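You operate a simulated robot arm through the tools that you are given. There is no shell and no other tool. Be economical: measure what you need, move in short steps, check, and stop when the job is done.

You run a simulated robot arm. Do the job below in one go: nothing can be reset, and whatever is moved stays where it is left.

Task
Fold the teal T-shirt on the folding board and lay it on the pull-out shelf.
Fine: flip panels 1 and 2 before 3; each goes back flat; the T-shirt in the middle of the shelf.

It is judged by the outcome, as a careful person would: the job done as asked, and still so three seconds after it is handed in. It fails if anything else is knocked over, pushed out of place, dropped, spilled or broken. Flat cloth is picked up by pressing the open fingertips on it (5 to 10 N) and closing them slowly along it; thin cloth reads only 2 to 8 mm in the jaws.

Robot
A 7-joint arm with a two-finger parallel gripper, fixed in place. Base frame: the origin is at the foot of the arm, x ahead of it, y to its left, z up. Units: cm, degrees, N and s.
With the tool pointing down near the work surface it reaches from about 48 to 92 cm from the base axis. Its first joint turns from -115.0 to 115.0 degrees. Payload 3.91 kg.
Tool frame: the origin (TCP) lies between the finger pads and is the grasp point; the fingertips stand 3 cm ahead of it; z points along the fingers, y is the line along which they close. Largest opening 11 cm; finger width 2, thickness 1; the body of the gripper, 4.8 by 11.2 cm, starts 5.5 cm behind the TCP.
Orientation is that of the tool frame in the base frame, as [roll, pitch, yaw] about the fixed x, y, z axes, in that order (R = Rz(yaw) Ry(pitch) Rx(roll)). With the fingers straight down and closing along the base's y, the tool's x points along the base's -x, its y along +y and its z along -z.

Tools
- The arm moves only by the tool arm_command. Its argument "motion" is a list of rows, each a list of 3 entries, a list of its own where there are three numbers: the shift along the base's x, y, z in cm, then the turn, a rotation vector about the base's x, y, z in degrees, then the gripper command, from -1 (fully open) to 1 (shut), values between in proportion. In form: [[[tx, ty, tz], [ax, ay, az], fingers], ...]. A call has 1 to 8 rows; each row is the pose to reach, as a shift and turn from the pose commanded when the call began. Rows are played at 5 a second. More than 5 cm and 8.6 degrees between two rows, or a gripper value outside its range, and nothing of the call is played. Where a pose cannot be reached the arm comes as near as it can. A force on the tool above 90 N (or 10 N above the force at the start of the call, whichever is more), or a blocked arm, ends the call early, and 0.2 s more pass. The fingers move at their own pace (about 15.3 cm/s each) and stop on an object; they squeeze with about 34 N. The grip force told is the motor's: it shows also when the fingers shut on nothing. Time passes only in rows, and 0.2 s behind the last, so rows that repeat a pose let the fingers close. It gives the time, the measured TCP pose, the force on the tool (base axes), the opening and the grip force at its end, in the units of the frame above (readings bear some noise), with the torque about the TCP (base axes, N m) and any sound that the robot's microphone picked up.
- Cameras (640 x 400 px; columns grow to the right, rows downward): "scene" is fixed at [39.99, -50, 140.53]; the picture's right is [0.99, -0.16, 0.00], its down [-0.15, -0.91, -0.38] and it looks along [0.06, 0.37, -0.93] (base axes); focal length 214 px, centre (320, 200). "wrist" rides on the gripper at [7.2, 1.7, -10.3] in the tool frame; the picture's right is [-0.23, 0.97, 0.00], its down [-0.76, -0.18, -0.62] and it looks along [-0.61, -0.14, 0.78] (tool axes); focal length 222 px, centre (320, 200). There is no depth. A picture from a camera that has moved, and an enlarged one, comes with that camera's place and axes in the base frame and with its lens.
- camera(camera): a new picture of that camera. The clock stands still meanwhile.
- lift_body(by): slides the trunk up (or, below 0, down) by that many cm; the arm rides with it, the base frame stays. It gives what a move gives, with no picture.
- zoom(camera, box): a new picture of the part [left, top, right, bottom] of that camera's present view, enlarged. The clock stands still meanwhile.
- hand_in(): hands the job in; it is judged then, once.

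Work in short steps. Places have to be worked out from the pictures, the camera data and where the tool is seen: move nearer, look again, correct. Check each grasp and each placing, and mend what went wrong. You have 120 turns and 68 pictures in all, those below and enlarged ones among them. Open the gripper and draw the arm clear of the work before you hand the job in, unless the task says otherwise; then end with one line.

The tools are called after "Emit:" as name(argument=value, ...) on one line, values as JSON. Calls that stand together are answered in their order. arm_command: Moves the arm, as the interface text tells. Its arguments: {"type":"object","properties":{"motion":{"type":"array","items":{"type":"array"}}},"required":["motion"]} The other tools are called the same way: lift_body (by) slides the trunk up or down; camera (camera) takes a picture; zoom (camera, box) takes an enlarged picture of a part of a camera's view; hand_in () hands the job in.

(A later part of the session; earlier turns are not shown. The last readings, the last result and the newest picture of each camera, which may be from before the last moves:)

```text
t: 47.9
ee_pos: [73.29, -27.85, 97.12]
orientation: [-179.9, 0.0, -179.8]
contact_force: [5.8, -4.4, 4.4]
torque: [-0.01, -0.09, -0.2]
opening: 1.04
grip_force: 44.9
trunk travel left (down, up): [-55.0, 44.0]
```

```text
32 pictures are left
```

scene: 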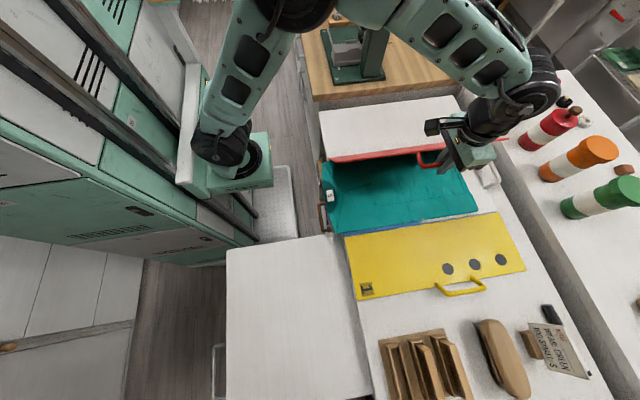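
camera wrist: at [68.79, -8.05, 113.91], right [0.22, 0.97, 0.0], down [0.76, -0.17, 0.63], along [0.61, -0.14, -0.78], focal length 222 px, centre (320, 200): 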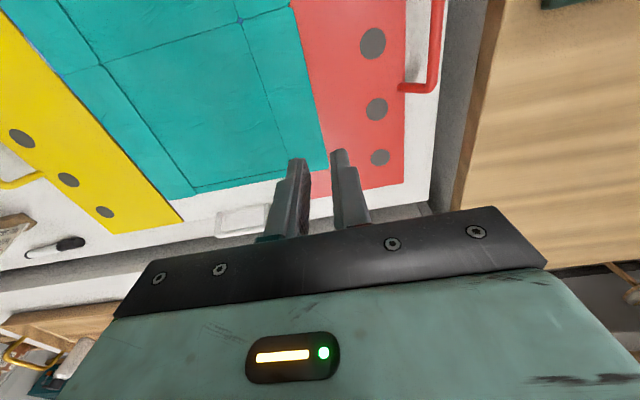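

Emit:
arm_command(motion=[[[0, -0.6, -0.69], [0, 0, 0], 1], [[0, -0.9, -1.05], [0, 0, 0], 1], [[0, -0.9, -1.05], [0, 0, 0], 1]])

```text
t: 48.7
ee_pos: [73.14, -28.63, 96.27]
orientation: [-180.0, 0.2, -179.6]
contact_force: [3.8, 4.7, 25.9]
torque: [0.11, 1.11, -0.31]
opening: 1.06
grip_force: 44.9
trunk travel left (down, up): [-55.0, 44.0]
```

At the stop. Now return panel 2.

Emit:
arm_command(motion=[[[0, 1.54, 1.7], [0, 0, 0], 1], [[0, 3.4, 3.26], [0, 0, 0], 1], [[0, 5.46, 4.54], [0, 0, 0], 1], [[0, 7.68, 5.53], [0, 0, 0], 1], [[0, 10.01, 6.2], [0, 0, 0], 1], [[0, 12.42, 6.54], [0, 0, 0], 1], [[0, 14.84, 6.54], [0, 0, 0], 1], [[0, 17.25, 6.2], [0, 0, 0], 1]])

```text
t: 50.5
ee_pos: [73.17, -11.49, 102.37]
orientation: [-179.8, -0.3, -179.8]
contact_force: [0.2, -1.3, -4.2]
torque: [-0.05, 0.09, -0.23]
opening: 1.06
grip_force: 45.0
trunk travel left (down, up): [-55.0, 44.0]
```

Emit:
arm_command(motion=[[[0, 2.33, -0.67], [0, 0, 0], 1], [[0, 4.55, -1.66], [0, 0, 0], 1], [[0, 6.61, -2.94], [0, 0, 0], 1], [[0, 8.47, -4.5], [0, 0, 0], 1], [[0, 10.09, -6.31], [0, 0, 0], 1], [[0, 11.45, -8.32], [0, 0, 0], 1], [[0, 12.51, -10.5], [0, 0, 0], 1], [[0, 13.26, -12.81], [0, 0, 0], 1]])

```text
t: 52.3
ee_pos: [73.16, 1.99, 89.45]
orientation: [-179.9, 0.1, -179.6]
contact_force: [0.0, 8.5, 2.1]
torque: [-0.01, 0.93, -0.17]
opening: 1.03
grip_force: 45.1
trunk travel left (down, up): [-55.0, 44.0]
```

Emit:
arm_command(motion=[[[0, 0.3, -1], [0, 0, 0], 1], [[0, 0.4, -1.8], [0, 0, 0], 1], [[0, 0.4, -1.8], [0, 0, 0], 0.75], [[0, 0.4, -1.8], [0, 0, 0], 0.72], [[0, 0.4, 0.5], [0, 0, 0], 0.72], [[0, 0.4, 4], [0, 0, 0], 0.72], [[0, 0.4, 8], [0, 0, 0], 0.72], [[0, -2, 12], [0, 0, 0], 0.72]])

Emit:
camera(camera="scene")

```text
t: 54.1
ee_pos: [73.15, -0.09, 101.49]
orientation: [-179.9, -0.1, -179.7]
contact_force: [-1.0, -0.4, 0.4]
torque: [-0.05, 0.03, 0.01]
opening: 1.58
grip_force: 0.1
trunk travel left (down, up): [-55.0, 44.0]
```

```text
31 pictures are left
```

scene: 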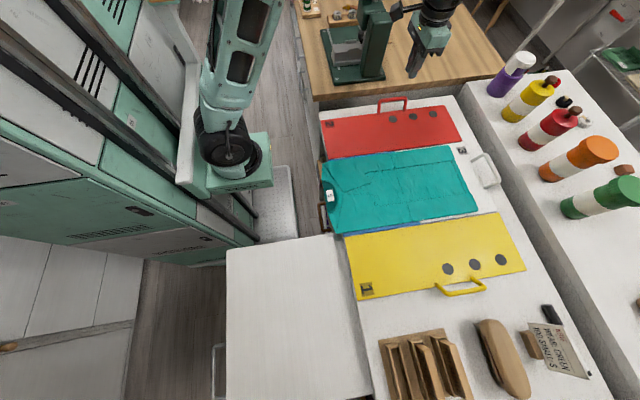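

Panels 1 and 2 are back flat with both sides folded. Now panel 3: its white handle is at x≈95, y≈−26. I turn the gripper to close along x above the middle.

Emit:
arm_command(motion=[[[0, -4.5, 1], [0, 0, 0], 0.5], [[0, -9, 2], [0, 0, 0], 0.5], [[0, -13.5, 3], [0, 0, -8], 0.5], [[0, -18, 4], [0, 0, -16], 0.5], [[1, -22.5, 4], [0, 0, -24], 0.5], [[2, -26, 4], [0, 0, -32], 0.5], [[2, -26, 4], [0, 0, -40], 0.5], [[2, -26, 4], [0, 0, -48], 0.5]])

Emit:
arm_command(motion=[[[0, 0, 0], [0, 0, -8.4], 0.5], [[0, 0, 0], [0, 0, -16.8], 0.5], [[0, 0, 0], [0, 0, -25.2], 0.5], [[0, 0, 0], [0, 0, -33.6], 0.5], [[0, 0, 0], [0, 0, -42], 0.5]])

Emit:
arm_command(motion=[[[1, 0, 0], [0, -7, 0], 0.5], [[3, 0, 0], [0, -14, 0], 0.5], [[6, 0, 0], [0, -21, 0], 0.5], [[9, 0, 0], [0, -27, 0], 0.5], [[12, 0, -1], [0, -30, 0], 0.5], [[13, 0, -4], [0, -30, 0], 0.5]])

Emit:
camera(camera="wrist")

```text
t: 55.9
ee_pos: [75.15, -26.36, 105.51]
orientation: [-179.9, 0.0, 132.1]
contact_force: [-0.2, 0.5, -0.5]
torque: [0.0, 0.0, -0.02]
opening: 2.76
grip_force: 0.1
trunk travel left (down, up): [-55.0, 44.0]
```

```text
t: 57.1
ee_pos: [75.13, -26.28, 105.41]
orientation: [-179.9, -0.1, 90.2]
contact_force: [-0.1, -0.3, 0.5]
torque: [-0.01, 0.03, 0.01]
opening: 2.76
grip_force: 0.1
trunk travel left (down, up): [-55.0, 44.0]
```

```text
t: 58.5
ee_pos: [88.07, -26.15, 101.44]
orientation: [150.0, 0.1, 90.3]
contact_force: [-0.5, -0.1, 0.0]
torque: [-0.01, -0.01, -0.01]
opening: 2.75
grip_force: 0.1
trunk travel left (down, up): [-55.0, 44.0]
```

```text
30 pictures are left
camera wrist: at [84.45, -19.02, 111.36], right [0.84, -0.22, 0.49], down [-0.46, -0.76, 0.45], along [0.27, -0.61, -0.75], focal length 222 px, centre (320, 200)
```

wrist: 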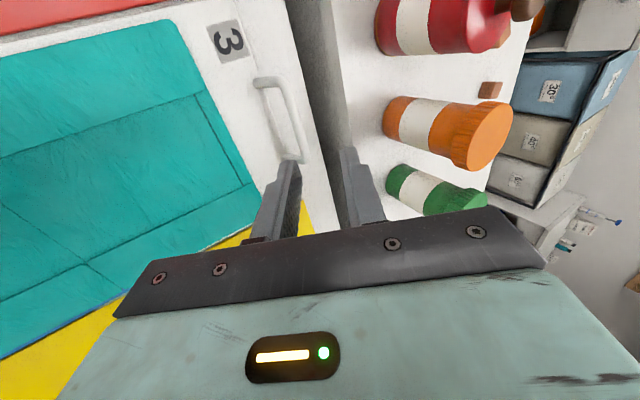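

Bar about x≈93–95. I approach closer along the tilted axis and look again.

Emit:
arm_command(motion=[[[0.7, -0.4, -3.5], [0, 0, 0], 0.7], [[1.4, -0.9, -7], [0, 0, 0], 0.72], [[2, -0.9, -9], [0, 0, 0], 0.72], [[2, -0.9, -9], [0, 0, 0], 0.72]])

Emit:
zoom(camera="wrist", box=[220, 60, 440, 220])

Emit:
zoom(camera="scene", box=[420, 120, 540, 210])

```text
t: 59.5
ee_pos: [90.19, -27.16, 92.51]
orientation: [150.1, 0.1, 90.3]
contact_force: [-0.6, 0.0, 0.8]
torque: [0.01, -0.03, -0.01]
opening: 1.55
grip_force: 0.1
trunk travel left (down, up): [-55.0, 44.0]
```

```text
2.50 times, centred on (330, 140) of wrist
camera zoom: at [86.56, -19.93, 102.36], right [0.85, -0.22, 0.49], down [-0.46, -0.76, 0.45], along [0.27, -0.61, -0.75], focal length 555 px, centre (295, 350)
```

zoom: 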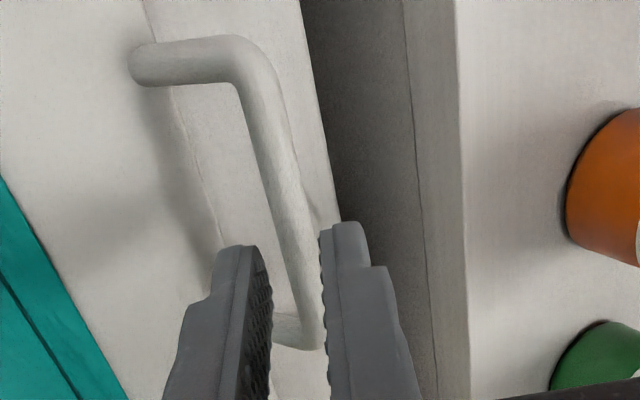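

```text
4.44 times, centred on (480, 165) of scene
camera zoom: at [39.99, -50.0, 140.53], right [0.99, -0.16, 0.0], down [-0.15, -0.91, -0.38], along [0.06, 0.37, -0.93], focal length 953 px, centre (-391, 356)
```

zoom: 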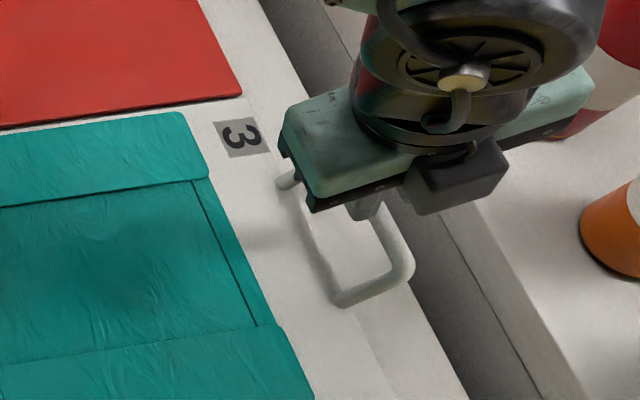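

Aligned: the tool axis passes ~2 mm beyond the bar, as wanted. Advance along the axis.

Emit:
arm_command(motion=[[[1.2, 0, -2.08], [0, 0, 0], 0.72], [[2.0, 0, -3.46], [0, 0, 0], 0.72], [[2.4, 0, -4.16], [0, 0, 0], 0.72], [[2.4, 0, -4.16], [0, 0, 0], 0.72]])

Emit:
zoom(camera="wrist", box=[220, 60, 440, 220])

```text
t: 60.5
ee_pos: [92.5, -27.2, 88.35]
orientation: [150.1, 0.1, 90.2]
contact_force: [0.2, 0.1, 0.8]
torque: [0.02, -0.01, -0.03]
opening: 1.53
grip_force: 0.1
trunk travel left (down, up): [-55.0, 44.0]
```

```text
2.50 times, centred on (330, 140) of wrist
camera zoom: at [88.91, -19.93, 98.18], right [0.85, -0.22, 0.49], down [-0.46, -0.76, 0.45], along [0.27, -0.61, -0.75], focal length 555 px, centre (295, 350)
```

zoom: 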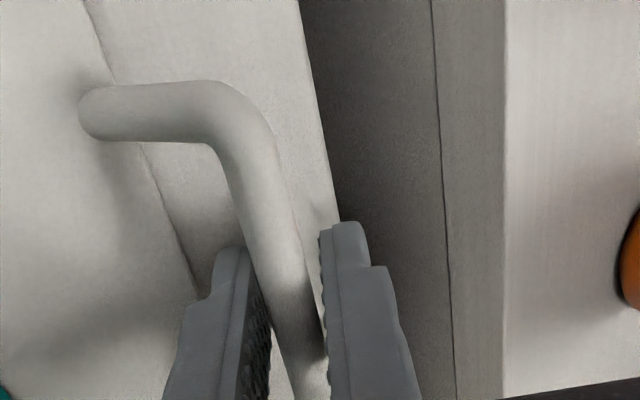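

Emit:
arm_command(motion=[[[0.3, 0, -0.5], [0, 0, 0], 0.72], [[0.3, 0, -0.5], [0, 0, 0], 0.85], [[0.3, 0, -0.5], [0, 0, 0], 1], [[0.3, 0, -0.5], [0, 0, 0], 1]])

Emit:
arm_command(motion=[[[-0.28, 0, 2.04], [0, 0, 0], 1], [[-0.77, 0, 4.27], [0, 0, 0], 1], [[-1.46, 0, 6.45], [0, 0, 0], 1]])

```text
t: 61.5
ee_pos: [92.87, -27.2, 87.84]
orientation: [150.1, 0.2, 90.3]
contact_force: [-3.0, 0.5, 2.4]
torque: [0.23, -0.02, -0.04]
opening: 1.01
grip_force: 45.4
trunk travel left (down, up): [-55.0, 44.0]
```

```text
t: 62.3
ee_pos: [91.21, -27.35, 93.88]
orientation: [150.6, 0.1, 90.1]
contact_force: [-33.9, 2.1, -15.7]
torque: [-0.29, -0.24, -0.29]
opening: 1.03
grip_force: 44.3
trunk travel left (down, up): [-55.0, 44.0]
```

Firm grip; forces indicate a shorter radius (≈22 cm). I continue on the corrected arc.

Emit:
arm_command(motion=[[[-1.29, 0, 1.75], [0, 0, 0], 1], [[-2.54, 0, 3.68], [0, 0, 0], 1], [[-3.99, 0, 5.47], [0, 0, 0], 1]])

```text
t: 63.1
ee_pos: [88.48, -27.14, 98.39]
orientation: [149.6, 0.1, 89.9]
contact_force: [-5.1, -2.2, -2.6]
torque: [-0.42, 0.17, -0.27]
opening: 1.03
grip_force: 45.3
trunk travel left (down, up): [-55.0, 44.0]
stopped in row 3: the force on the tool passed its limit at 103 N (the readings are from after the stop); the commanded pose is now the measured one
```

Emit:
zoom(camera="scene", box=[310, 80, 550, 260])

Emit:
camera(camera="wrist")

```text
2.22 times, centred on (430, 170) of scene
camera zoom: at [39.99, -50.0, 140.53], right [0.99, -0.16, 0.0], down [-0.15, -0.91, -0.38], along [0.06, 0.37, -0.93], focal length 477 px, centre (76, 267)
```

zoom: 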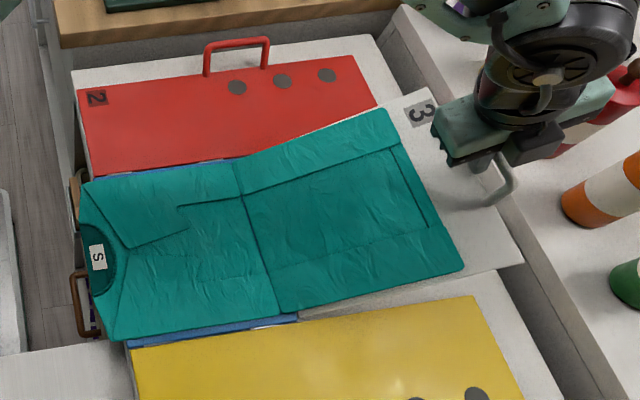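

```text
25 pictures are left
camera wrist: at [84.77, -19.92, 108.18], right [0.84, -0.23, 0.49], down [-0.47, -0.76, 0.45], along [0.27, -0.61, -0.75], focal length 222 px, centre (320, 200)
```

wrist: 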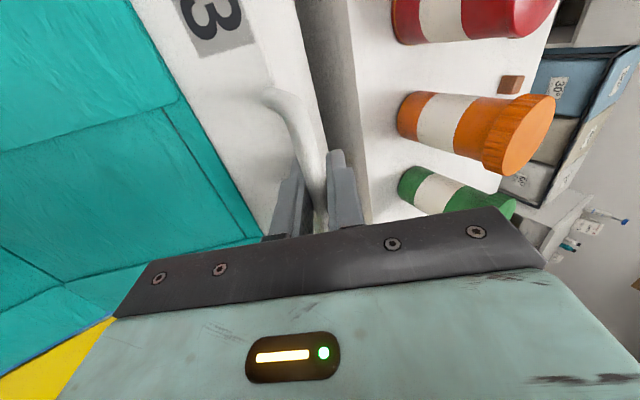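

The panel follows; the stop came from too small a radius guess. True hinge is around x≈68. I go on in short steps along the tangent, watching forces.

Emit:
arm_command(motion=[[[-0.55, 0, 0.85], [0, 0, 0], 1], [[-1.15, 0, 1.65], [0, 0, 0], 1], [[-1.15, 0, 1.65], [0, 0, 0], 1]])

```text
t: 63.9
ee_pos: [87.22, -27.14, 99.78]
orientation: [149.7, 0.0, 90.0]
contact_force: [-12.5, -5.4, -10.1]
torque: [-0.12, -0.08, -0.06]
opening: 1.0
grip_force: 45.2
trunk travel left (down, up): [-55.0, 44.0]
```

Four measured points now fit a hinge at x≈73, r≈21. Continue slowly on that arc.

Emit:
arm_command(motion=[[[-0.95, 0, 0.75], [0, 0, 0], 1], [[-1.93, 0, 1.42], [0, 0, 0], 1], [[-2.8, 0, 2.1], [0, 0, 0], 1], [[-3.69, 0, 2.74], [0, 0, 0], 1], [[-3.69, 0, 2.74], [0, 0, 0], 1]])

```text
t: 65.1
ee_pos: [83.84, -27.11, 103.03]
orientation: [149.1, 0.2, 89.9]
contact_force: [12.7, -12.9, 16.4]
torque: [0.14, 0.12, 0.06]
opening: 1.01
grip_force: 44.9
trunk travel left (down, up): [-55.0, 44.0]
```

Emit:
arm_command(motion=[[[-0.8, 0, 0.9], [0, 2, 0], 1], [[-1.62, 0, 1.69], [0, 4, 0], 1], [[-2.6, 0, 2.35], [0, 6, 0], 1], [[-3.63, 0, 2.88], [0, 8, 0], 1], [[-5.74, 0, 3.83], [0, 12, 0], 1], [[-7.92, 0, 4.54], [0, 16, 0], 1], [[-7.92, 0, 4.54], [0, 16, 0], 1]])

Emit:
camera(camera="scene")

```text
t: 66.7
ee_pos: [75.69, -27.12, 107.1]
orientation: [165.9, 0.0, 90.0]
contact_force: [-4.0, -6.2, -16.3]
torque: [0.03, 0.02, -0.01]
opening: 1.06
grip_force: 45.0
trunk travel left (down, up): [-55.0, 44.0]
```

```text
24 pictures are left
```

scene: 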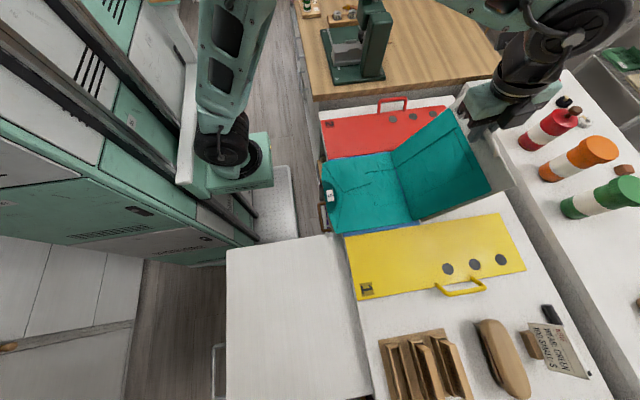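

Emit:
arm_command(motion=[[[-1.35, 0, 0.2], [0, 2, 0], 1], [[-2.68, 0, 0.29], [0, 4, 0], 1], [[-5.33, 0, 0.44], [0, 8, 0], 1], [[-7.98, 0, 0.23], [0, 12, 0], 1], [[-10.65, 0, -0.33], [0, 14, 0], 1], [[-13.3, 0, -1.22], [0, 14, 0], 1], [[-13.3, 0, -1.22], [0, 14, 0], 1]])

```text
t: 68.3
ee_pos: [62.2, -27.08, 106.28]
orientation: [179.4, 0.2, 90.0]
contact_force: [-12.7, 1.2, 38.9]
torque: [-0.06, -0.12, -0.02]
opening: 1.02
grip_force: 45.6
trunk travel left (down, up): [-55.0, 44.0]
```

Emit:
arm_command(motion=[[[-1.4, 0, -0.2], [0, 0, 0], 1], [[-2.81, 0, -0.68], [0, 0, 0], 1], [[-4.1, 0, -1.4], [0, 0, 0], 1], [[-5.23, 0, -2.22], [0, 0, 0], 1], [[-7.14, 0, -3.77], [0, 0, 0], 1], [[-7.14, 0, -3.77], [0, 0, 0], 1]])

Emit:
camera(camera="scene")

```text
t: 69.7
ee_pos: [55.2, -27.04, 102.4]
orientation: [179.4, 0.1, 90.0]
contact_force: [-21.9, -2.3, 27.5]
torque: [0.49, -0.22, 0.02]
opening: 1.03
grip_force: 44.9
trunk travel left (down, up): [-55.0, 44.0]
```

```text
23 pictures are left
```

scene: 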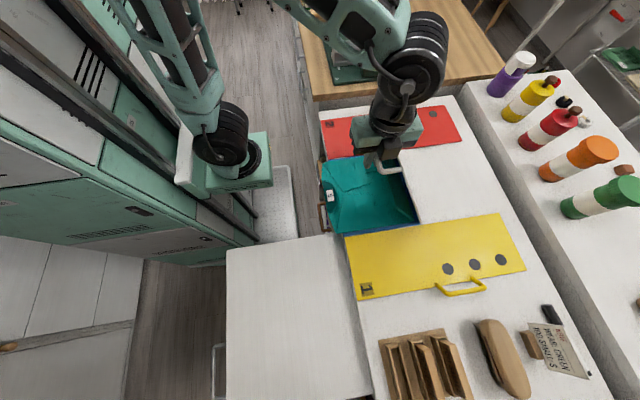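

Emit:
arm_command(motion=[[[-0.8, 0, -0.4], [0, 0, 0], 1], [[-1.54, 0, -0.9], [0, 0, 0], 1], [[-2.4, 0, -1.7], [0, 0, 0], 1], [[-2.4, 0, -1.7], [0, 0, 0], 1]])

Emit:
camera(camera="wrist")

```text
t: 70.7
ee_pos: [52.91, -27.02, 100.46]
orientation: [179.4, 0.1, 90.0]
contact_force: [-6.4, -6.0, 5.6]
torque: [-0.36, -0.04, -0.02]
opening: 1.05
grip_force: 45.2
trunk travel left (down, up): [-55.0, 44.0]
```

```text
22 pictures are left
camera wrist: at [54.59, -19.82, 110.88], right [0.97, -0.23, 0.01], down [-0.18, -0.76, 0.62], along [-0.13, -0.61, -0.78], focal length 222 px, centre (320, 200)
```

wrist: 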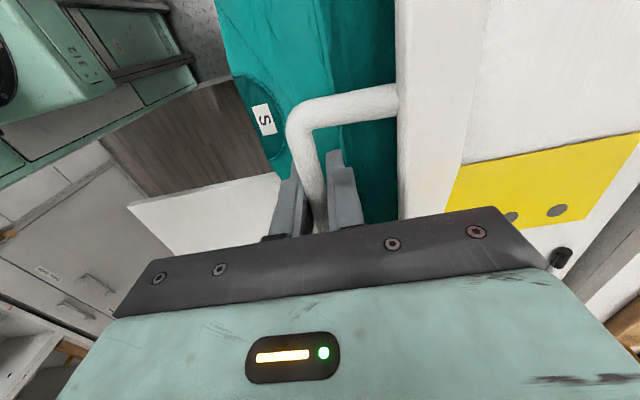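

Emit:
arm_command(motion=[[[-0.6, 0, -0.75], [0, 0, 0], 1], [[-1.2, 0, -1.5], [0, 0, 0], 1], [[-1.6, 0, -2.1], [0, 0, 0], 1], [[-1.6, 0, -2.1], [0, 0, 0], 1]])

```text
t: 71.7
ee_pos: [51.37, -27.1, 98.64]
orientation: [179.2, 0.2, 90.1]
contact_force: [-6.5, -1.5, 41.4]
torque: [0.0, -0.06, -0.04]
opening: 1.04
grip_force: 45.0
trunk travel left (down, up): [-55.0, 44.0]
```

At the stop (41 N). Return panel 3 along the same arc.

Emit:
arm_command(motion=[[[1, 0, 1.2], [0, 0, 0], 1], [[2.03, 0, 2.27], [0, 0, 0], 1], [[4.17, 0, 4.23], [0, 0, 0], 1], [[6.52, 0, 5.91], [0, 0, 0], 1], [[9.05, 0, 7.28], [0, 0, 0], 1], [[11.72, 0, 8.33], [0, 0, 0], 1], [[14.48, 0, 9.04], [0, 0, 0], 1], [[14.48, 0, 9.04], [0, 0, 0], 1]])

```text
t: 73.5
ee_pos: [66.08, -26.97, 107.19]
orientation: [179.8, 0.0, 90.1]
contact_force: [5.4, -1.4, -37.7]
torque: [0.08, 0.03, -0.06]
opening: 1.05
grip_force: 44.9
trunk travel left (down, up): [-55.0, 44.0]
```

Emit:
arm_command(motion=[[[2.73, 0, -0.12], [0, -4, 0], 1], [[5.36, 0, -0.02], [0, -8, 0], 1], [[7.98, 0, -0.26], [0, -12, 0], 1], [[10.59, 0, -0.76], [0, -16, 0], 1], [[13.14, 0, -1.59], [0, -20, 0], 1], [[15.58, 0, -2.75], [0, -24, 0], 1], [[17.82, 0, -4.32], [0, -28, 0], 1], [[17.82, 0, -4.32], [0, -28, 0], 1]])

```text
t: 75.3
ee_pos: [83.76, -27.0, 103.15]
orientation: [151.3, 0.1, 90.1]
contact_force: [3.0, 2.9, 3.6]
torque: [0.04, 0.02, -0.02]
opening: 1.04
grip_force: 44.9
trunk travel left (down, up): [-55.0, 44.0]
```

Emit:
arm_command(motion=[[[2.14, 0, -1.79], [0, -2, 0], 1], [[4.08, 0, -3.83], [0, -2, 0], 1], [[5.75, 0, -6.1], [0, -2, 0], 1], [[7.14, 0, -8.55], [0, -2, 0], 1], [[8.21, 0, -11.15], [0, -2, 0], 1], [[8.88, 0, -13.46], [0, -2, 0], 1], [[9.25, 0, -15.2], [0, -2, 0], 1], [[9.25, 0, -15.4], [0, -2, 0], 1]])

```text
t: 77.1
ee_pos: [92.96, -27.03, 87.95]
orientation: [149.5, 0.0, 90.0]
contact_force: [-4.5, 3.6, 5.0]
torque: [0.41, 0.02, 0.24]
opening: 1.01
grip_force: 44.8
trunk travel left (down, up): [-55.0, 44.0]
```

Panel 3 is back at its starting pose. Open a little and withdraw along the axis.

Emit:
arm_command(motion=[[[0, 0, -0.2], [0, 0, 0], 0.75], [[0, 0, -0.1], [0, 0, 0], 0.72], [[-0.5, 0, 0.87], [0, 0, 0], 0.72], [[-2, 0, 3.46], [0, 0, 0], 0.72], [[-4, 0, 7], [0, 0, 0], 0.72], [[-6.5, 0, 11], [0, 5, 0], 0.72], [[-9, 0, 14.5], [0, 12, 0], 0.5]])

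Emit:
camera(camera="scene")

```text
t: 78.7
ee_pos: [83.85, -27.1, 102.34]
orientation: [161.5, 0.0, 90.0]
contact_force: [0.4, -0.3, -0.3]
torque: [-0.02, -0.01, -0.02]
opening: 2.75
grip_force: 0.0
trunk travel left (down, up): [-55.0, 44.0]
```

```text
21 pictures are left
```

scene: 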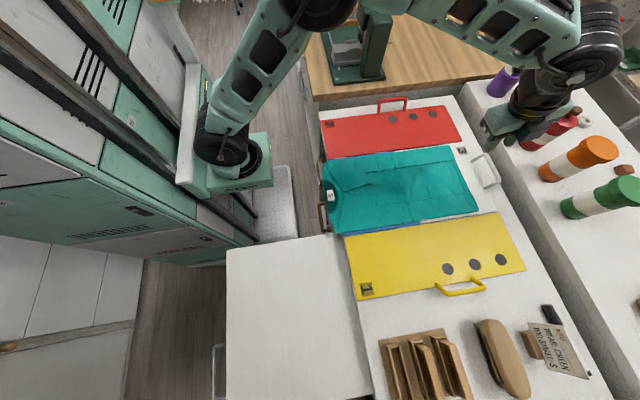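

Emit:
zoom(camera="scene", box=[310, 90, 530, 250])

```text
2.50 times, centred on (420, 170) of scene
camera zoom: at [39.99, -50.0, 140.53], right [0.99, -0.16, 0.0], down [-0.15, -0.91, -0.38], along [0.06, 0.37, -0.93], focal length 536 px, centre (70, 275)
```

zoom: 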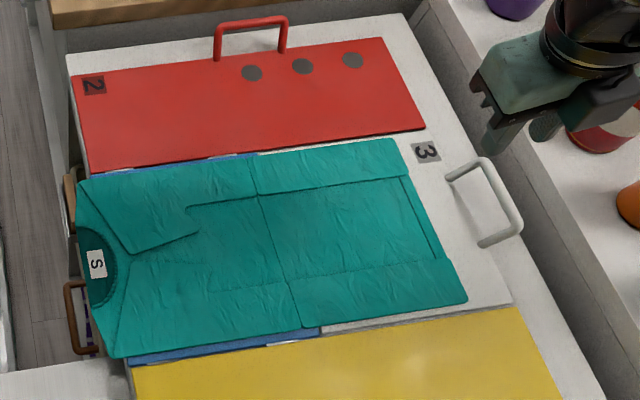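

The lower half came back with the panel: I had hardly dwelt at the stop. I repeat panel 3 with the now-known arc and a longer dwell at the stop; first re-grip the handle.

Emit:
arm_command(motion=[[[1.5, 0, -2], [0, -6, 0], 0.72], [[3, 0, -4], [0, -12, 0], 0.72], [[5, 0, -7], [0, -12, 0], 0.72], [[6.65, -0.1, -10.37], [0, -11.7, 0], 0.72], [[7.8, -0.1, -12.4], [0, -11.6, 0], 0.72], [[9.02, -0.1, -14.5], [0, -11.6, 0], 0.72], [[9.02, -0.1, -14.5], [0, -11.6, 0], 0.72]])

Emit:
zoom(camera="wrist", box=[220, 60, 440, 220])

```text
t: 80.3
ee_pos: [93.01, -27.19, 87.62]
orientation: [149.9, 0.0, 90.1]
contact_force: [0.5, 0.0, 0.1]
torque: [0.01, -0.01, -0.03]
opening: 1.54
grip_force: 0.1
trunk travel left (down, up): [-55.0, 44.0]
```

```text
2.50 times, centred on (330, 140) of wrist
camera zoom: at [89.36, -19.86, 97.57], right [0.84, -0.23, 0.49], down [-0.47, -0.76, 0.45], along [0.27, -0.61, -0.75], focal length 555 px, centre (295, 350)
```

zoom: 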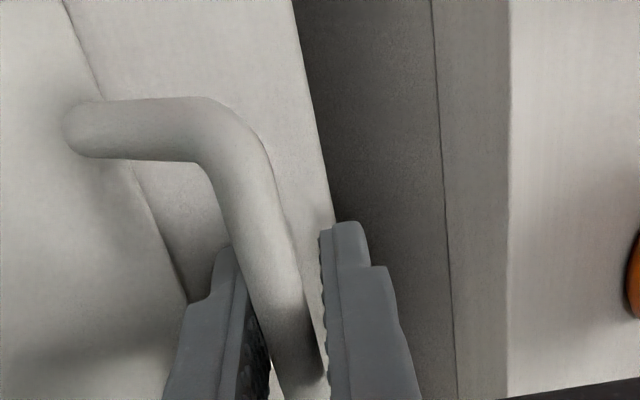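

Emit:
arm_command(motion=[[[0, 0, 0], [0, 0, 0], 0.85], [[0, 0, 0], [0, 0, 0], 1], [[0, 0, 0], [0, 0, 0], 1], [[-0.56, 0, 2.74], [0, 0, 0], 1], [[-1.45, 0, 5.41], [0, 0, 0], 1], [[-2.67, 0, 7.96], [0, 0, 0], 1], [[-4.18, 0, 10.34], [0, 0, 0], 1], [[-5.98, 0, 12.51], [0, 0, 0], 1]])

```text
t: 82.0
ee_pos: [88.84, -27.14, 97.88]
orientation: [149.2, 0.0, 89.9]
contact_force: [30.0, -4.8, -29.6]
torque: [-0.86, -8.01, 0.92]
opening: 1.01
grip_force: 45.1
trunk travel left (down, up): [-55.0, 44.0]
stopped in row 8: the force on the tool passed its limit at 114 N (the readings are from after the stop); the commanded pose is now the measured one
```

Emit:
arm_command(motion=[[[0, 0, 0], [0, 0, 0], 1], [[0, 0, 0], [0, 0, 0], 1]])

Emit:
camera(camera="wrist")

```text
t: 82.6
ee_pos: [88.64, -27.17, 98.02]
orientation: [149.3, 0.2, 89.9]
contact_force: [27.5, -0.8, -35.4]
torque: [-2.0, -8.4, 0.17]
opening: 0.99
grip_force: 45.1
trunk travel left (down, up): [-55.0, 44.0]
```

```text
18 pictures are left
camera wrist: at [84.97, -19.84, 107.81], right [0.84, -0.23, 0.5], down [-0.47, -0.76, 0.45], along [0.28, -0.61, -0.74], focal length 222 px, centre (320, 200)
```

wrist: 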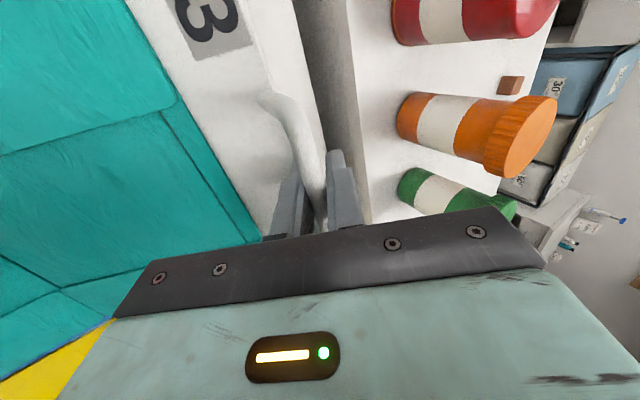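

The steady −8 N·m torque says the inner fingertip is wedged against the panel edge, so I let the tool turn a few degrees with the panel and back out slightly while lifting slowly.

Emit:
arm_command(motion=[[[-0.2, 0, 0.2], [0, -3, 0], 1], [[-0.5, 0, 0.6], [0, -6, 0], 1], [[-0.5, 0, 0.6], [0, -6, 0], 1]])

```text
t: 83.4
ee_pos: [88.07, -27.15, 99.28]
orientation: [143.2, 0.1, 89.9]
contact_force: [11.4, -0.3, -13.3]
torque: [-1.36, -3.55, -0.38]
opening: 0.99
grip_force: 44.7
trunk travel left (down, up): [-55.0, 44.0]
```

Emit:
arm_command(motion=[[[-0.5, 0, 0.8], [0, -2, 0], 1], [[-1.2, 0, 1.5], [0, -4, 0], 1], [[-1.9, 0, 2.2], [0, -4, 0], 1], [[-1.9, 0, 2.2], [0, -4, 0], 1]])

```text
t: 84.4
ee_pos: [86.14, -27.18, 101.08]
orientation: [139.2, 0.0, 89.9]
contact_force: [32.1, -9.5, -67.4]
torque: [1.77, -17.79, 3.63]
opening: 0.97
grip_force: 44.9
trunk travel left (down, up): [-55.0, 44.0]
```

Torque rises, so something else resists. I look before going on.

Emit:
zoom(camera="scene", box=[340, 60, 580, 260])

Emit:
zoom(camera="wrist", box=[120, 0, 480, 240])

```text
2.00 times, centred on (460, 160) of scene
camera zoom: at [39.99, -50.0, 140.53], right [0.99, -0.16, 0.0], down [-0.15, -0.91, -0.38], along [0.06, 0.37, -0.93], focal length 429 px, centre (40, 280)
```

zoom: 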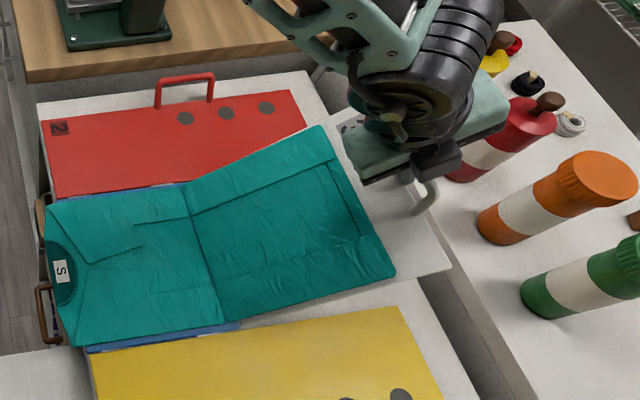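

```text
1.67 times, centred on (300, 120) of wrist
camera zoom: at [80.83, -19.85, 110.08], right [0.74, -0.23, 0.64], down [-0.54, -0.76, 0.36], along [0.4, -0.61, -0.68], focal length 370 px, centre (353, 333)
```

zoom: 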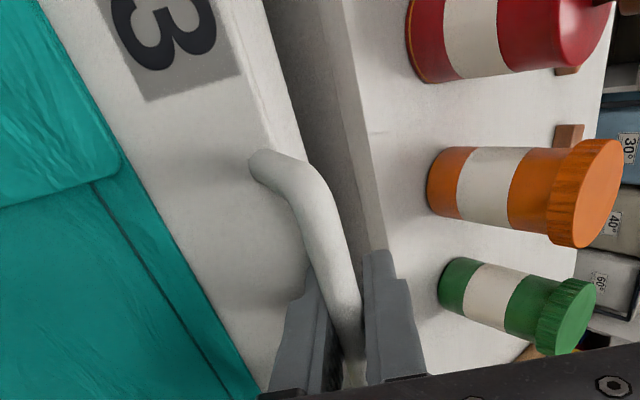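

The inner fingertip is wedged on the panel edge because the grip was too deep. I lower the panel back down and re-grip with the bar nearer the fingertips.

Emit:
arm_command(motion=[[[0.7, 0, -0.8], [0, 0, 0], 1], [[1.9, 0, -2.2], [0, 2, 0], 1], [[2.6, 0, -3.6], [0, 5, 0], 1], [[3.8, 0, -5.9], [0, 8, 0], 1], [[4.8, 0, -8.2], [0, 10, 0], 1], [[5.8, 0, -10.7], [0, 10.8, 0], 1], [[6.4, 0, -12.6], [0, 10.8, 0], 1]])

```text
t: 86.0
ee_pos: [92.76, -27.13, 88.93]
orientation: [149.5, 0.4, 89.9]
contact_force: [54.5, -9.0, 11.6]
torque: [-0.06, 0.58, -0.06]
opening: 1.04
grip_force: 45.3
trunk travel left (down, up): [-55.0, 44.0]
```

Emit:
arm_command(motion=[[[0.4, 0, -0.5], [0, 0, 0], 1], [[0.5, 0, -0.9], [0, 0, 0], 0.9], [[0.5, 0, -0.9], [0, 0, 0], 0.72], [[0.5, 0, -0.9], [0, 0, 0], 0.72]])

Emit:
zoom(camera="wrist", box=[220, 60, 440, 220])

```text
t: 87.0
ee_pos: [92.77, -27.12, 87.66]
orientation: [150.4, 0.0, 90.0]
contact_force: [0.8, -0.2, -0.5]
torque: [0.02, 0.04, 0.02]
opening: 1.56
grip_force: 0.2
trunk travel left (down, up): [-55.0, 44.0]
```

```text
2.50 times, centred on (330, 140) of wrist
camera zoom: at [89.14, -19.8, 97.56], right [0.85, -0.23, 0.48], down [-0.46, -0.76, 0.45], along [0.26, -0.61, -0.75], focal length 555 px, centre (295, 350)
```

zoom: 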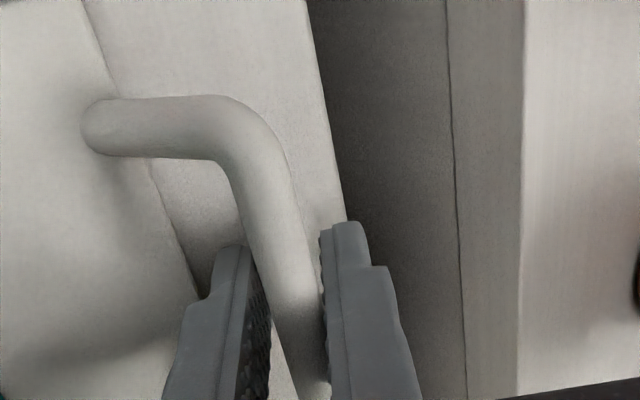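

Flat again. Back off 0.5 cm along the axis so the bar is near the tips, close, and lift gently.

Emit:
arm_command(motion=[[[-0.08, 0, 0.53], [0, 0, 0], 0.72], [[-0.08, 0, 0.53], [0, 0, 0], 0.88], [[-0.08, 0, 0.53], [0, 0, 0], 1], [[-0.08, 0, 0.53], [0, 0, 0], 1], [[-0.44, 0, 2.5], [0, 0, 0], 1], [[-0.98, 0, 4.43], [0, 0, 0], 1], [[-1.69, 0, 6.32], [0, 0, 0], 1], [[-1.69, 0, 6.32], [0, 0, 0], 1]])

```text
t: 88.8
ee_pos: [90.99, -27.05, 94.03]
orientation: [150.4, 0.0, 90.0]
contact_force: [-17.8, 2.0, -8.5]
torque: [-0.12, -0.02, -0.03]
opening: 1.05
grip_force: 44.9
trunk travel left (down, up): [-55.0, 44.0]
```

Emit:
arm_command(motion=[[[-0.55, 0, 0.85], [0, 0, 0], 1], [[-1.04, 0, 1.72], [0, 0, 0], 1], [[-1.55, 0, 2.6], [0, 0, 0], 1], [[-2.06, 0, 3.44], [0, 0, 0], 1], [[-2.65, 0, 4.25], [0, 0, 0], 1], [[-3.21, 0, 5.07], [0, 0, 0], 1], [[-4.51, 0, 6.59], [0, 0, 0], 1], [[-4.51, 0, 6.59], [0, 0, 0], 1]])

```text
t: 90.6
ee_pos: [86.47, -26.95, 100.69]
orientation: [150.4, -0.1, 89.9]
contact_force: [-17.1, 1.7, -16.0]
torque: [-0.18, -0.11, -0.09]
opening: 1.07
grip_force: 44.8
trunk travel left (down, up): [-55.0, 44.0]
```

Emit:
arm_command(motion=[[[-2.05, 0, 1.97], [0, 0, 0], 1], [[-4.15, 0, 3.72], [0, 4, 0], 1], [[-6.42, 0, 5.16], [0, 8, 0], 1], [[-8.83, 0, 6.29], [0, 12, 0], 1], [[-11.36, 0, 7.09], [0, 16, 0], 1], [[-13.95, 0, 7.54], [0, 20, 0], 1], [[-16.58, 0, 7.64], [0, 24, 0], 1], [[-16.58, 0, 7.64], [0, 24, 0], 1]])

```text
t: 92.4
ee_pos: [70.02, -27.07, 108.53]
orientation: [174.2, 0.0, 90.0]
contact_force: [1.0, 0.6, -19.7]
torque: [0.01, -0.03, 0.0]
opening: 1.02
grip_force: 44.7
trunk travel left (down, up): [-55.0, 44.0]
```

Emit:
arm_command(motion=[[[-2.63, 0, -0.18], [0, 4, 0], 1], [[-5.28, 0, -0.78], [0, 6, 0], 1], [[-8.0, 0, -1.52], [0, 6, 0], 1], [[-10.64, 0, -2.62], [0, 6, 0], 1], [[-13.14, 0, -4.03], [0, 6, 0], 1], [[-15.47, 0, -5.76], [0, 6, 0], 1], [[-17.25, 0, -7.52], [0, 6, 0], 1], [[-17.25, 0, -7.52], [0, 6, 0], 1]])

```text
t: 94.2
ee_pos: [52.43, -27.11, 100.99]
orientation: [-179.6, -0.1, 89.9]
contact_force: [-38.1, 0.3, 35.2]
torque: [0.22, 0.02, 0.08]
opening: 1.02
grip_force: 45.0
trunk travel left (down, up): [-55.0, 44.0]
```

Emit:
arm_command(motion=[[[-0.8, 0, -0.6], [0, 0, 0], 1], [[-1.68, 0, -1.36], [0, 0, 0], 1], [[-2.0, 0, -1.9], [0, 0, 0], 1], [[-2.0, 0, -1.9], [0, 0, 0], 1], [[-2.0, 0, -1.9], [0, 0, 0], 1], [[-2.0, 0, -1.9], [0, 0, 0], 1], [[-2.0, 0, -1.9], [0, 0, 0], 1], [[-2.0, 0, -1.9], [0, 0, 0], 1]])

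Emit:
zoom(camera="scene", box=[310, 90, 530, 250])

```text
t: 96.0
ee_pos: [51.25, -26.98, 99.24]
orientation: [179.6, 0.3, 90.1]
contact_force: [43.7, 15.2, 33.1]
torque: [-0.15, 0.37, 0.07]
opening: 1.04
grip_force: 45.2
trunk travel left (down, up): [-55.0, 44.0]
```

```text
2.50 times, centred on (420, 170) of scene
camera zoom: at [39.99, -50.0, 140.53], right [0.99, -0.16, 0.0], down [-0.15, -0.91, -0.38], along [0.06, 0.37, -0.93], focal length 536 px, centre (70, 275)
```

zoom: 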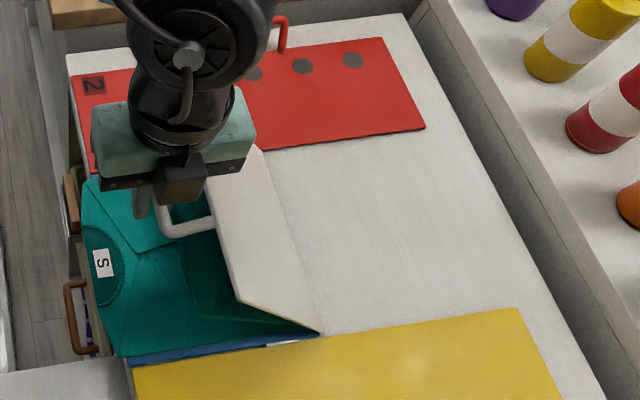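

At the stop with clear resistance. I dwell longer, then return gently to around vertical and check that the cloth stays.

Emit:
arm_command(motion=[[[0.5, 0, 0.4], [0, 0, 0], 1], [[0.5, 0, 0.4], [0, 0, 0], 1], [[0.5, 0, 0.4], [0, 0, 0], 1], [[0.5, 0, 0.4], [0, 0, 0], 1], [[0.5, 0, 0.4], [0, 0, 0], 1], [[0.5, 0, 0.4], [0, 0, 0], 1], [[0.5, 0, 0.4], [0, 0, 0], 1], [[0.5, 0, 0.4], [0, 0, 0], 1]])

Emit:
camera(camera="wrist")

```text
t: 97.8
ee_pos: [51.24, -27.1, 99.43]
orientation: [-179.7, 0.1, 90.0]
contact_force: [19.4, 5.3, -5.2]
torque: [0.01, 0.2, -0.01]
opening: 1.02
grip_force: 45.3
trunk travel left (down, up): [-55.0, 44.0]
```

```text
13 pictures are left
camera wrist: at [53.15, -19.79, 109.66], right [0.97, -0.23, 0.0], down [-0.18, -0.76, 0.62], along [-0.15, -0.61, -0.78], focal length 222 px, centre (320, 200)
```

wrist: 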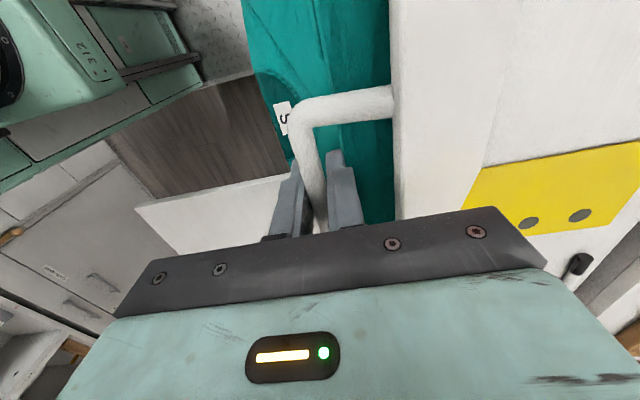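

Emit:
arm_command(motion=[[[1.05, 0, 1.05], [0, 0, 0], 1], [[2.12, 0, 2.07], [0, 0, 0], 1], [[4.33, 0, 3.95], [0, 0, 0], 1], [[6.67, 0, 5.62], [0, 0, 0], 1], [[9.23, 0, 6.9], [0, 0, 0], 1], [[11.91, 0, 7.84], [0, 0, 0], 1], [[14.66, 0, 8.45], [0, 0, 0], 1], [[14.66, 0, 8.45], [0, 0, 0], 1]])

Emit:
zoom(camera="scene", box=[310, 90, 530, 250])

```text
t: 99.6
ee_pos: [65.96, -27.04, 107.68]
orientation: [-179.7, 0.0, 90.1]
contact_force: [3.8, -2.7, -31.1]
torque: [-0.04, 0.08, 0.03]
opening: 1.03
grip_force: 45.0
trunk travel left (down, up): [-55.0, 44.0]
```

```text
2.50 times, centred on (420, 170) of scene
camera zoom: at [39.99, -50.0, 140.53], right [0.99, -0.16, 0.0], down [-0.15, -0.91, -0.38], along [0.06, 0.37, -0.93], focal length 536 px, centre (70, 275)
```

zoom: 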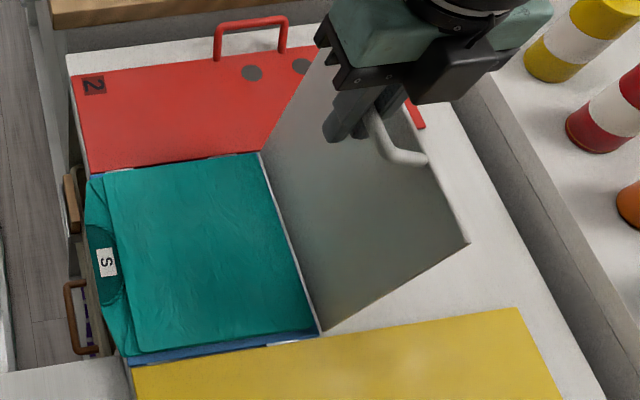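

The shirt is fully folded and panel 3 is bare. Return panel 3 to flat.

Emit:
arm_command(motion=[[[2.61, 0, 0.27], [0, -4, 0], 1], [[5.2, 0, 0.37], [0, -8, 0], 1], [[7.79, 0, 0.12], [0, -12, 0], 1], [[10.36, 0, -0.38], [0, -16, 0], 1], [[12.83, 0, -1.32], [0, -20, 0], 1], [[15.18, 0, -2.58], [0, -24, 0], 1], [[17.41, 0, -4.11], [0, -28, 0], 1], [[17.41, 0, -4.11], [0, -28, 0], 1]])

```text
t: 101.4
ee_pos: [83.36, -27.03, 103.86]
orientation: [152.2, -0.1, 89.9]
contact_force: [-9.8, 1.8, -13.0]
torque: [0.81, 0.08, 0.43]
opening: 1.04
grip_force: 45.2
trunk travel left (down, up): [-55.0, 44.0]
```

Emit:
arm_command(motion=[[[2.11, 0, -1.78], [0, -2, 0], 1], [[4.03, 0, -3.81], [0, -2, 0], 1], [[5.69, 0, -6.06], [0, -2, 0], 1], [[7.07, 0, -8.49], [0, -2, 0], 1], [[8.19, 0, -11.06], [0, -2, 0], 1], [[8.9, 0, -13.36], [0, -2, 0], 1], [[9.3, 0, -15.2], [0, -2, 0], 1], [[9.35, 0, -15.5], [0, -2, 0], 1]])

```text
t: 103.2
ee_pos: [92.32, -27.1, 88.64]
orientation: [150.2, 0.0, 90.0]
contact_force: [-50.3, 5.5, 17.5]
torque: [0.03, 0.36, 0.11]
opening: 1.06
grip_force: 45.5
trunk travel left (down, up): [-55.0, 44.0]
```

Emit:
arm_command(motion=[[[-0.4, 0, 0], [0, 0, 0], 1], [[-0.35, 0, -0.4], [0, 0, 0], 1], [[-0.2, 0, -0.5], [0, 0, 0], 0.75], [[-0.2, 0, -0.4], [0, 0, 0], 0.72], [[-0.9, 0, 0.8], [0, 0, 0], 0.72], [[-2.5, 0, 3.5], [0, 0, 0], 0.72], [[-4.8, 0, 7.5], [0, 0, 0], 0.72], [[-7.2, 0, 11.5], [0, 5, 0], 0.72]])

Emit:
camera(camera="scene")

```text
t: 105.0
ee_pos: [85.88, -26.97, 100.2]
orientation: [154.5, 0.2, 90.0]
contact_force: [30.4, 5.4, 24.9]
torque: [-0.29, -0.36, -0.12]
opening: 3.46
grip_force: 19.8
trunk travel left (down, up): [-55.0, 44.0]
```

```text
11 pictures are left
```

scene: 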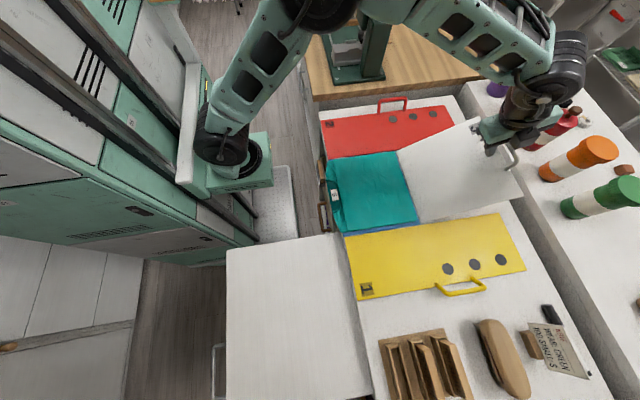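

The handle stayed caught in the fingers and came up along. I reverse the same path to lay it down again.

Emit:
arm_command(motion=[[[2.4, 0, -4], [0, -5, 0], 0.72], [[4.7, 0, -8], [0, -5, 0], 0.72], [[6.0, 0, -10.5], [0, -5, 0], 0.72], [[6.6, 0, -11.6], [0, -5, 0], 0.72], [[6.6, 0, -11.6], [0, -5, 0], 0.72]])

Emit:
zoom(camera="wrist", box=[180, 40, 460, 240])

```text
t: 106.2
ee_pos: [92.08, -27.29, 88.16]
orientation: [150.3, 0.1, 89.8]
contact_force: [4.5, -2.0, 5.6]
torque: [0.17, 0.53, 0.09]
opening: 2.12
grip_force: 6.7
trunk travel left (down, up): [-55.0, 44.0]
```

```text
2.00 times, centred on (320, 140) of wrist
camera zoom: at [88.52, -20.0, 97.99], right [0.84, -0.23, 0.48], down [-0.47, -0.76, 0.45], along [0.26, -0.61, -0.75], focal length 444 px, centre (320, 320)
```

zoom: 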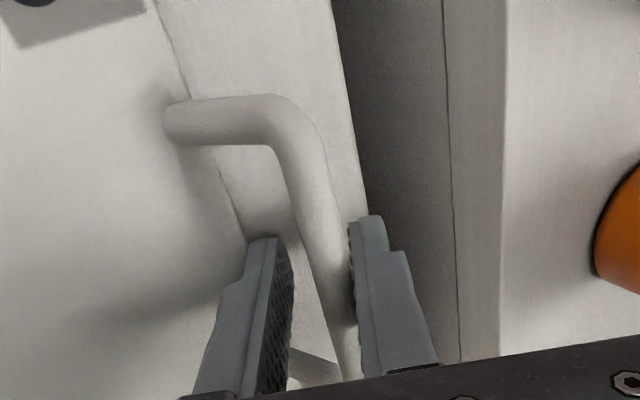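

Panel is down; the bar is leaning on the outer finger. I shift outward ½ cm to centre, then withdraw strictly along the axis in small steps.

Emit:
arm_command(motion=[[[0.4, 0, 0.2], [0, 0, 0], 0.66], [[0.4, 0, 0.2], [0, 0, 0], 0.66]])

Emit:
arm_command(motion=[[[-0.3, 0, 0.52], [0, 0, 0], 0.66], [[-0.6, 0, 1.04], [0, 0, 0], 0.66], [[-0.9, 0, 1.56], [0, 0, 0], 0.66], [[-0.9, 0, 1.56], [0, 0, 0], 0.66]])

```text
t: 106.8
ee_pos: [92.62, -27.19, 88.12]
orientation: [150.3, 0.0, 89.9]
contact_force: [0.1, -0.6, 0.8]
torque: [0.02, -0.01, 0.03]
opening: 1.87
grip_force: 0.0
trunk travel left (down, up): [-55.0, 44.0]
```

```text
t: 107.8
ee_pos: [91.54, -27.02, 89.94]
orientation: [150.3, 0.1, 90.0]
contact_force: [-0.1, 0.4, 1.1]
torque: [0.0, -0.01, 0.04]
opening: 1.88
grip_force: 0.1
trunk travel left (down, up): [-55.0, 44.0]
```

Emit:
arm_command(motion=[[[-1.5, 0, 2.6], [0, 0, 0], 0.66], [[-3, 0, 5.2], [0, 0, 0], 0.66], [[-5, 0, 8.7], [0, 5, 0], 0.5], [[-8, 0, 12], [0, 12, 0], 0.3], [[-11, 0, 15], [0, 19, 0], 0.1], [[-15, 0, 16], [0, 26, 0], 0], [[-19, 0, 16], [0, 30, 0], 0]])

Emit:
zoom(camera="scene", box=[310, 90, 550, 300])

```text
t: 109.4
ee_pos: [72.63, -27.16, 105.87]
orientation: [-179.7, 0.0, 90.0]
contact_force: [-0.1, 0.7, -0.7]
torque: [0.02, -0.02, -0.04]
opening: 5.5
grip_force: 0.1
trunk travel left (down, up): [-55.0, 44.0]
```

```text
1.90 times, centred on (430, 195) of scene
camera zoom: at [39.99, -50.0, 140.53], right [0.99, -0.16, 0.0], down [-0.15, -0.91, -0.38], along [0.06, 0.37, -0.93], focal length 408 px, centre (110, 210)
```

zoom: 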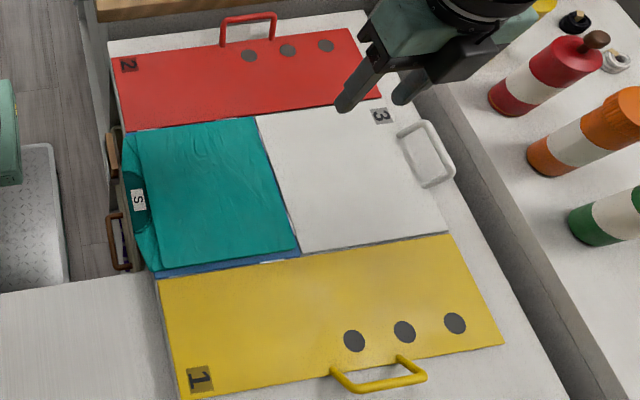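

All three panels are flat and the shirt is folded: packet x 47.8–69.5, y −37.7…−16.5. I go down over its fold edge (x≈67) with fingers 4 cm apart, closing along x.

Emit:
arm_command(motion=[[[-3, 0, -3.5], [0, 0, 0], 0.27], [[-5.8, 0.1, -7], [0, 0, 0], 0.27], [[-5.8, 0.1, -11], [0, 0, 0], 0.27], [[-5.8, 0.1, -15], [0, 0, 0], 0.27], [[-5.8, 0.1, -16.4], [0, 0, 0], 0.27], [[-5.8, 0.1, -16.4], [0, 0, 0], 0.27]])

Emit:
camera(camera="wrist")

```text
t: 110.8
ee_pos: [66.86, -26.97, 89.43]
orientation: [-179.8, 0.1, 90.0]
contact_force: [0.3, 0.2, 0.3]
torque: [0.02, -0.01, 0.04]
opening: 4.02
grip_force: 0.1
trunk travel left (down, up): [-55.0, 44.0]
```

```text
8 pictures are left
camera wrist: at [68.62, -19.65, 99.87], right [0.97, -0.23, 0.0], down [-0.18, -0.76, 0.62], along [-0.14, -0.61, -0.78], focal length 222 px, centre (320, 200)
```

wrist: 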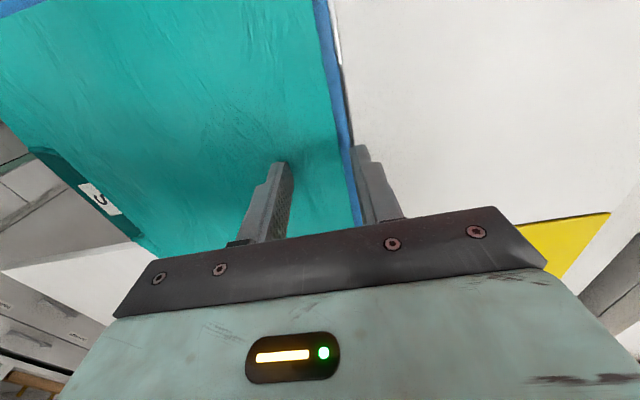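

Fold edge is at x≈68.5, so I shift inboard 1.5 cm and lower until 5–10 N.

Emit:
arm_command(motion=[[[-1.5, 0, 0], [0, 0, 0], 0.27], [[-1.5, 0, -0.5], [0, 0, 0], 0.27], [[-1.5, 0, -0.8], [0, 0, 0], 0.27], [[-1.5, 0, -0.8], [0, 0, 0], 0.27]])

```text
t: 111.8
ee_pos: [65.22, -26.83, 89.01]
orientation: [179.8, 0.1, 90.0]
contact_force: [-3.2, 3.4, 30.0]
torque: [0.13, 0.2, 0.06]
opening: 3.98
grip_force: 0.1
trunk travel left (down, up): [-55.0, 44.0]
```

Emit:
arm_command(motion=[[[0, 0, 0.28], [0, 0, 0], 0.27], [[0, 0, 0.28], [0, 0, 0], 0.27]])

```text
t: 112.4
ee_pos: [65.36, -26.83, 89.01]
orientation: [-179.9, 0.1, 90.0]
contact_force: [3.7, 2.1, 12.3]
torque: [0.1, -0.26, 0.01]
opening: 3.99
grip_force: 0.1
trunk travel left (down, up): [-55.0, 44.0]
```

Pressing at 12 N; I ease slightly and close slowly.

Emit:
arm_command(motion=[[[0, 0, 0.05], [0, 0, 0], 0.35], [[0, 0, 0.05], [0, 0, 0], 0.45], [[0, 0, 0.05], [0, 0, 0], 0.55], [[0, 0, 0.05], [0, 0, 0], 0.65], [[0, 0, 0.05], [0, 0, 0], 0.75], [[0, 0, 0.05], [0, 0, 0], 0.85], [[0, 0, 0.05], [0, 0, 0], 1], [[0, 0, 0.05], [0, 0, 0], 1]])

```text
t: 114.2
ee_pos: [65.32, -26.96, 89.04]
orientation: [-179.8, 0.0, 90.0]
contact_force: [-0.1, 0.1, 0.6]
torque: [0.04, -0.01, -0.01]
opening: 0.0
grip_force: 34.1
trunk travel left (down, up): [-55.0, 44.0]
```

Nothing caught (0 mm). I retry with steadier pressure during the closing.

Emit:
arm_command(motion=[[[0, 0, 1.0], [0, 0, 0], 0.5], [[0, 0, 1.0], [0, 0, 0], 0.4], [[0, 0, 0.2], [0, 0, 0], 0.4], [[0, 0, -0.08], [0, 0, 0], 0.4], [[0, 0, -0.08], [0, 0, 0], 0.4]])

Emit:
arm_command(motion=[[[0, 0, 0], [0, 0, 0], 0.45], [[0, 0, 0], [0, 0, 0], 0.5], [[0, 0, 0], [0, 0, 0], 0.55], [[0, 0, 0], [0, 0, 0], 0.6]])

```text
t: 115.4
ee_pos: [65.29, -27.0, 88.91]
orientation: [-179.9, 0.1, 90.0]
contact_force: [-0.1, 0.5, 4.9]
torque: [0.02, -0.08, -0.04]
opening: 3.28
grip_force: 0.0
trunk travel left (down, up): [-55.0, 44.0]
```

```text
t: 116.4
ee_pos: [65.23, -26.97, 88.99]
orientation: [-179.8, 0.2, 90.0]
contact_force: [4.5, -0.5, 8.0]
torque: [0.03, -0.22, 0.01]
opening: 2.35
grip_force: 1.9
trunk travel left (down, up): [-55.0, 44.0]
```

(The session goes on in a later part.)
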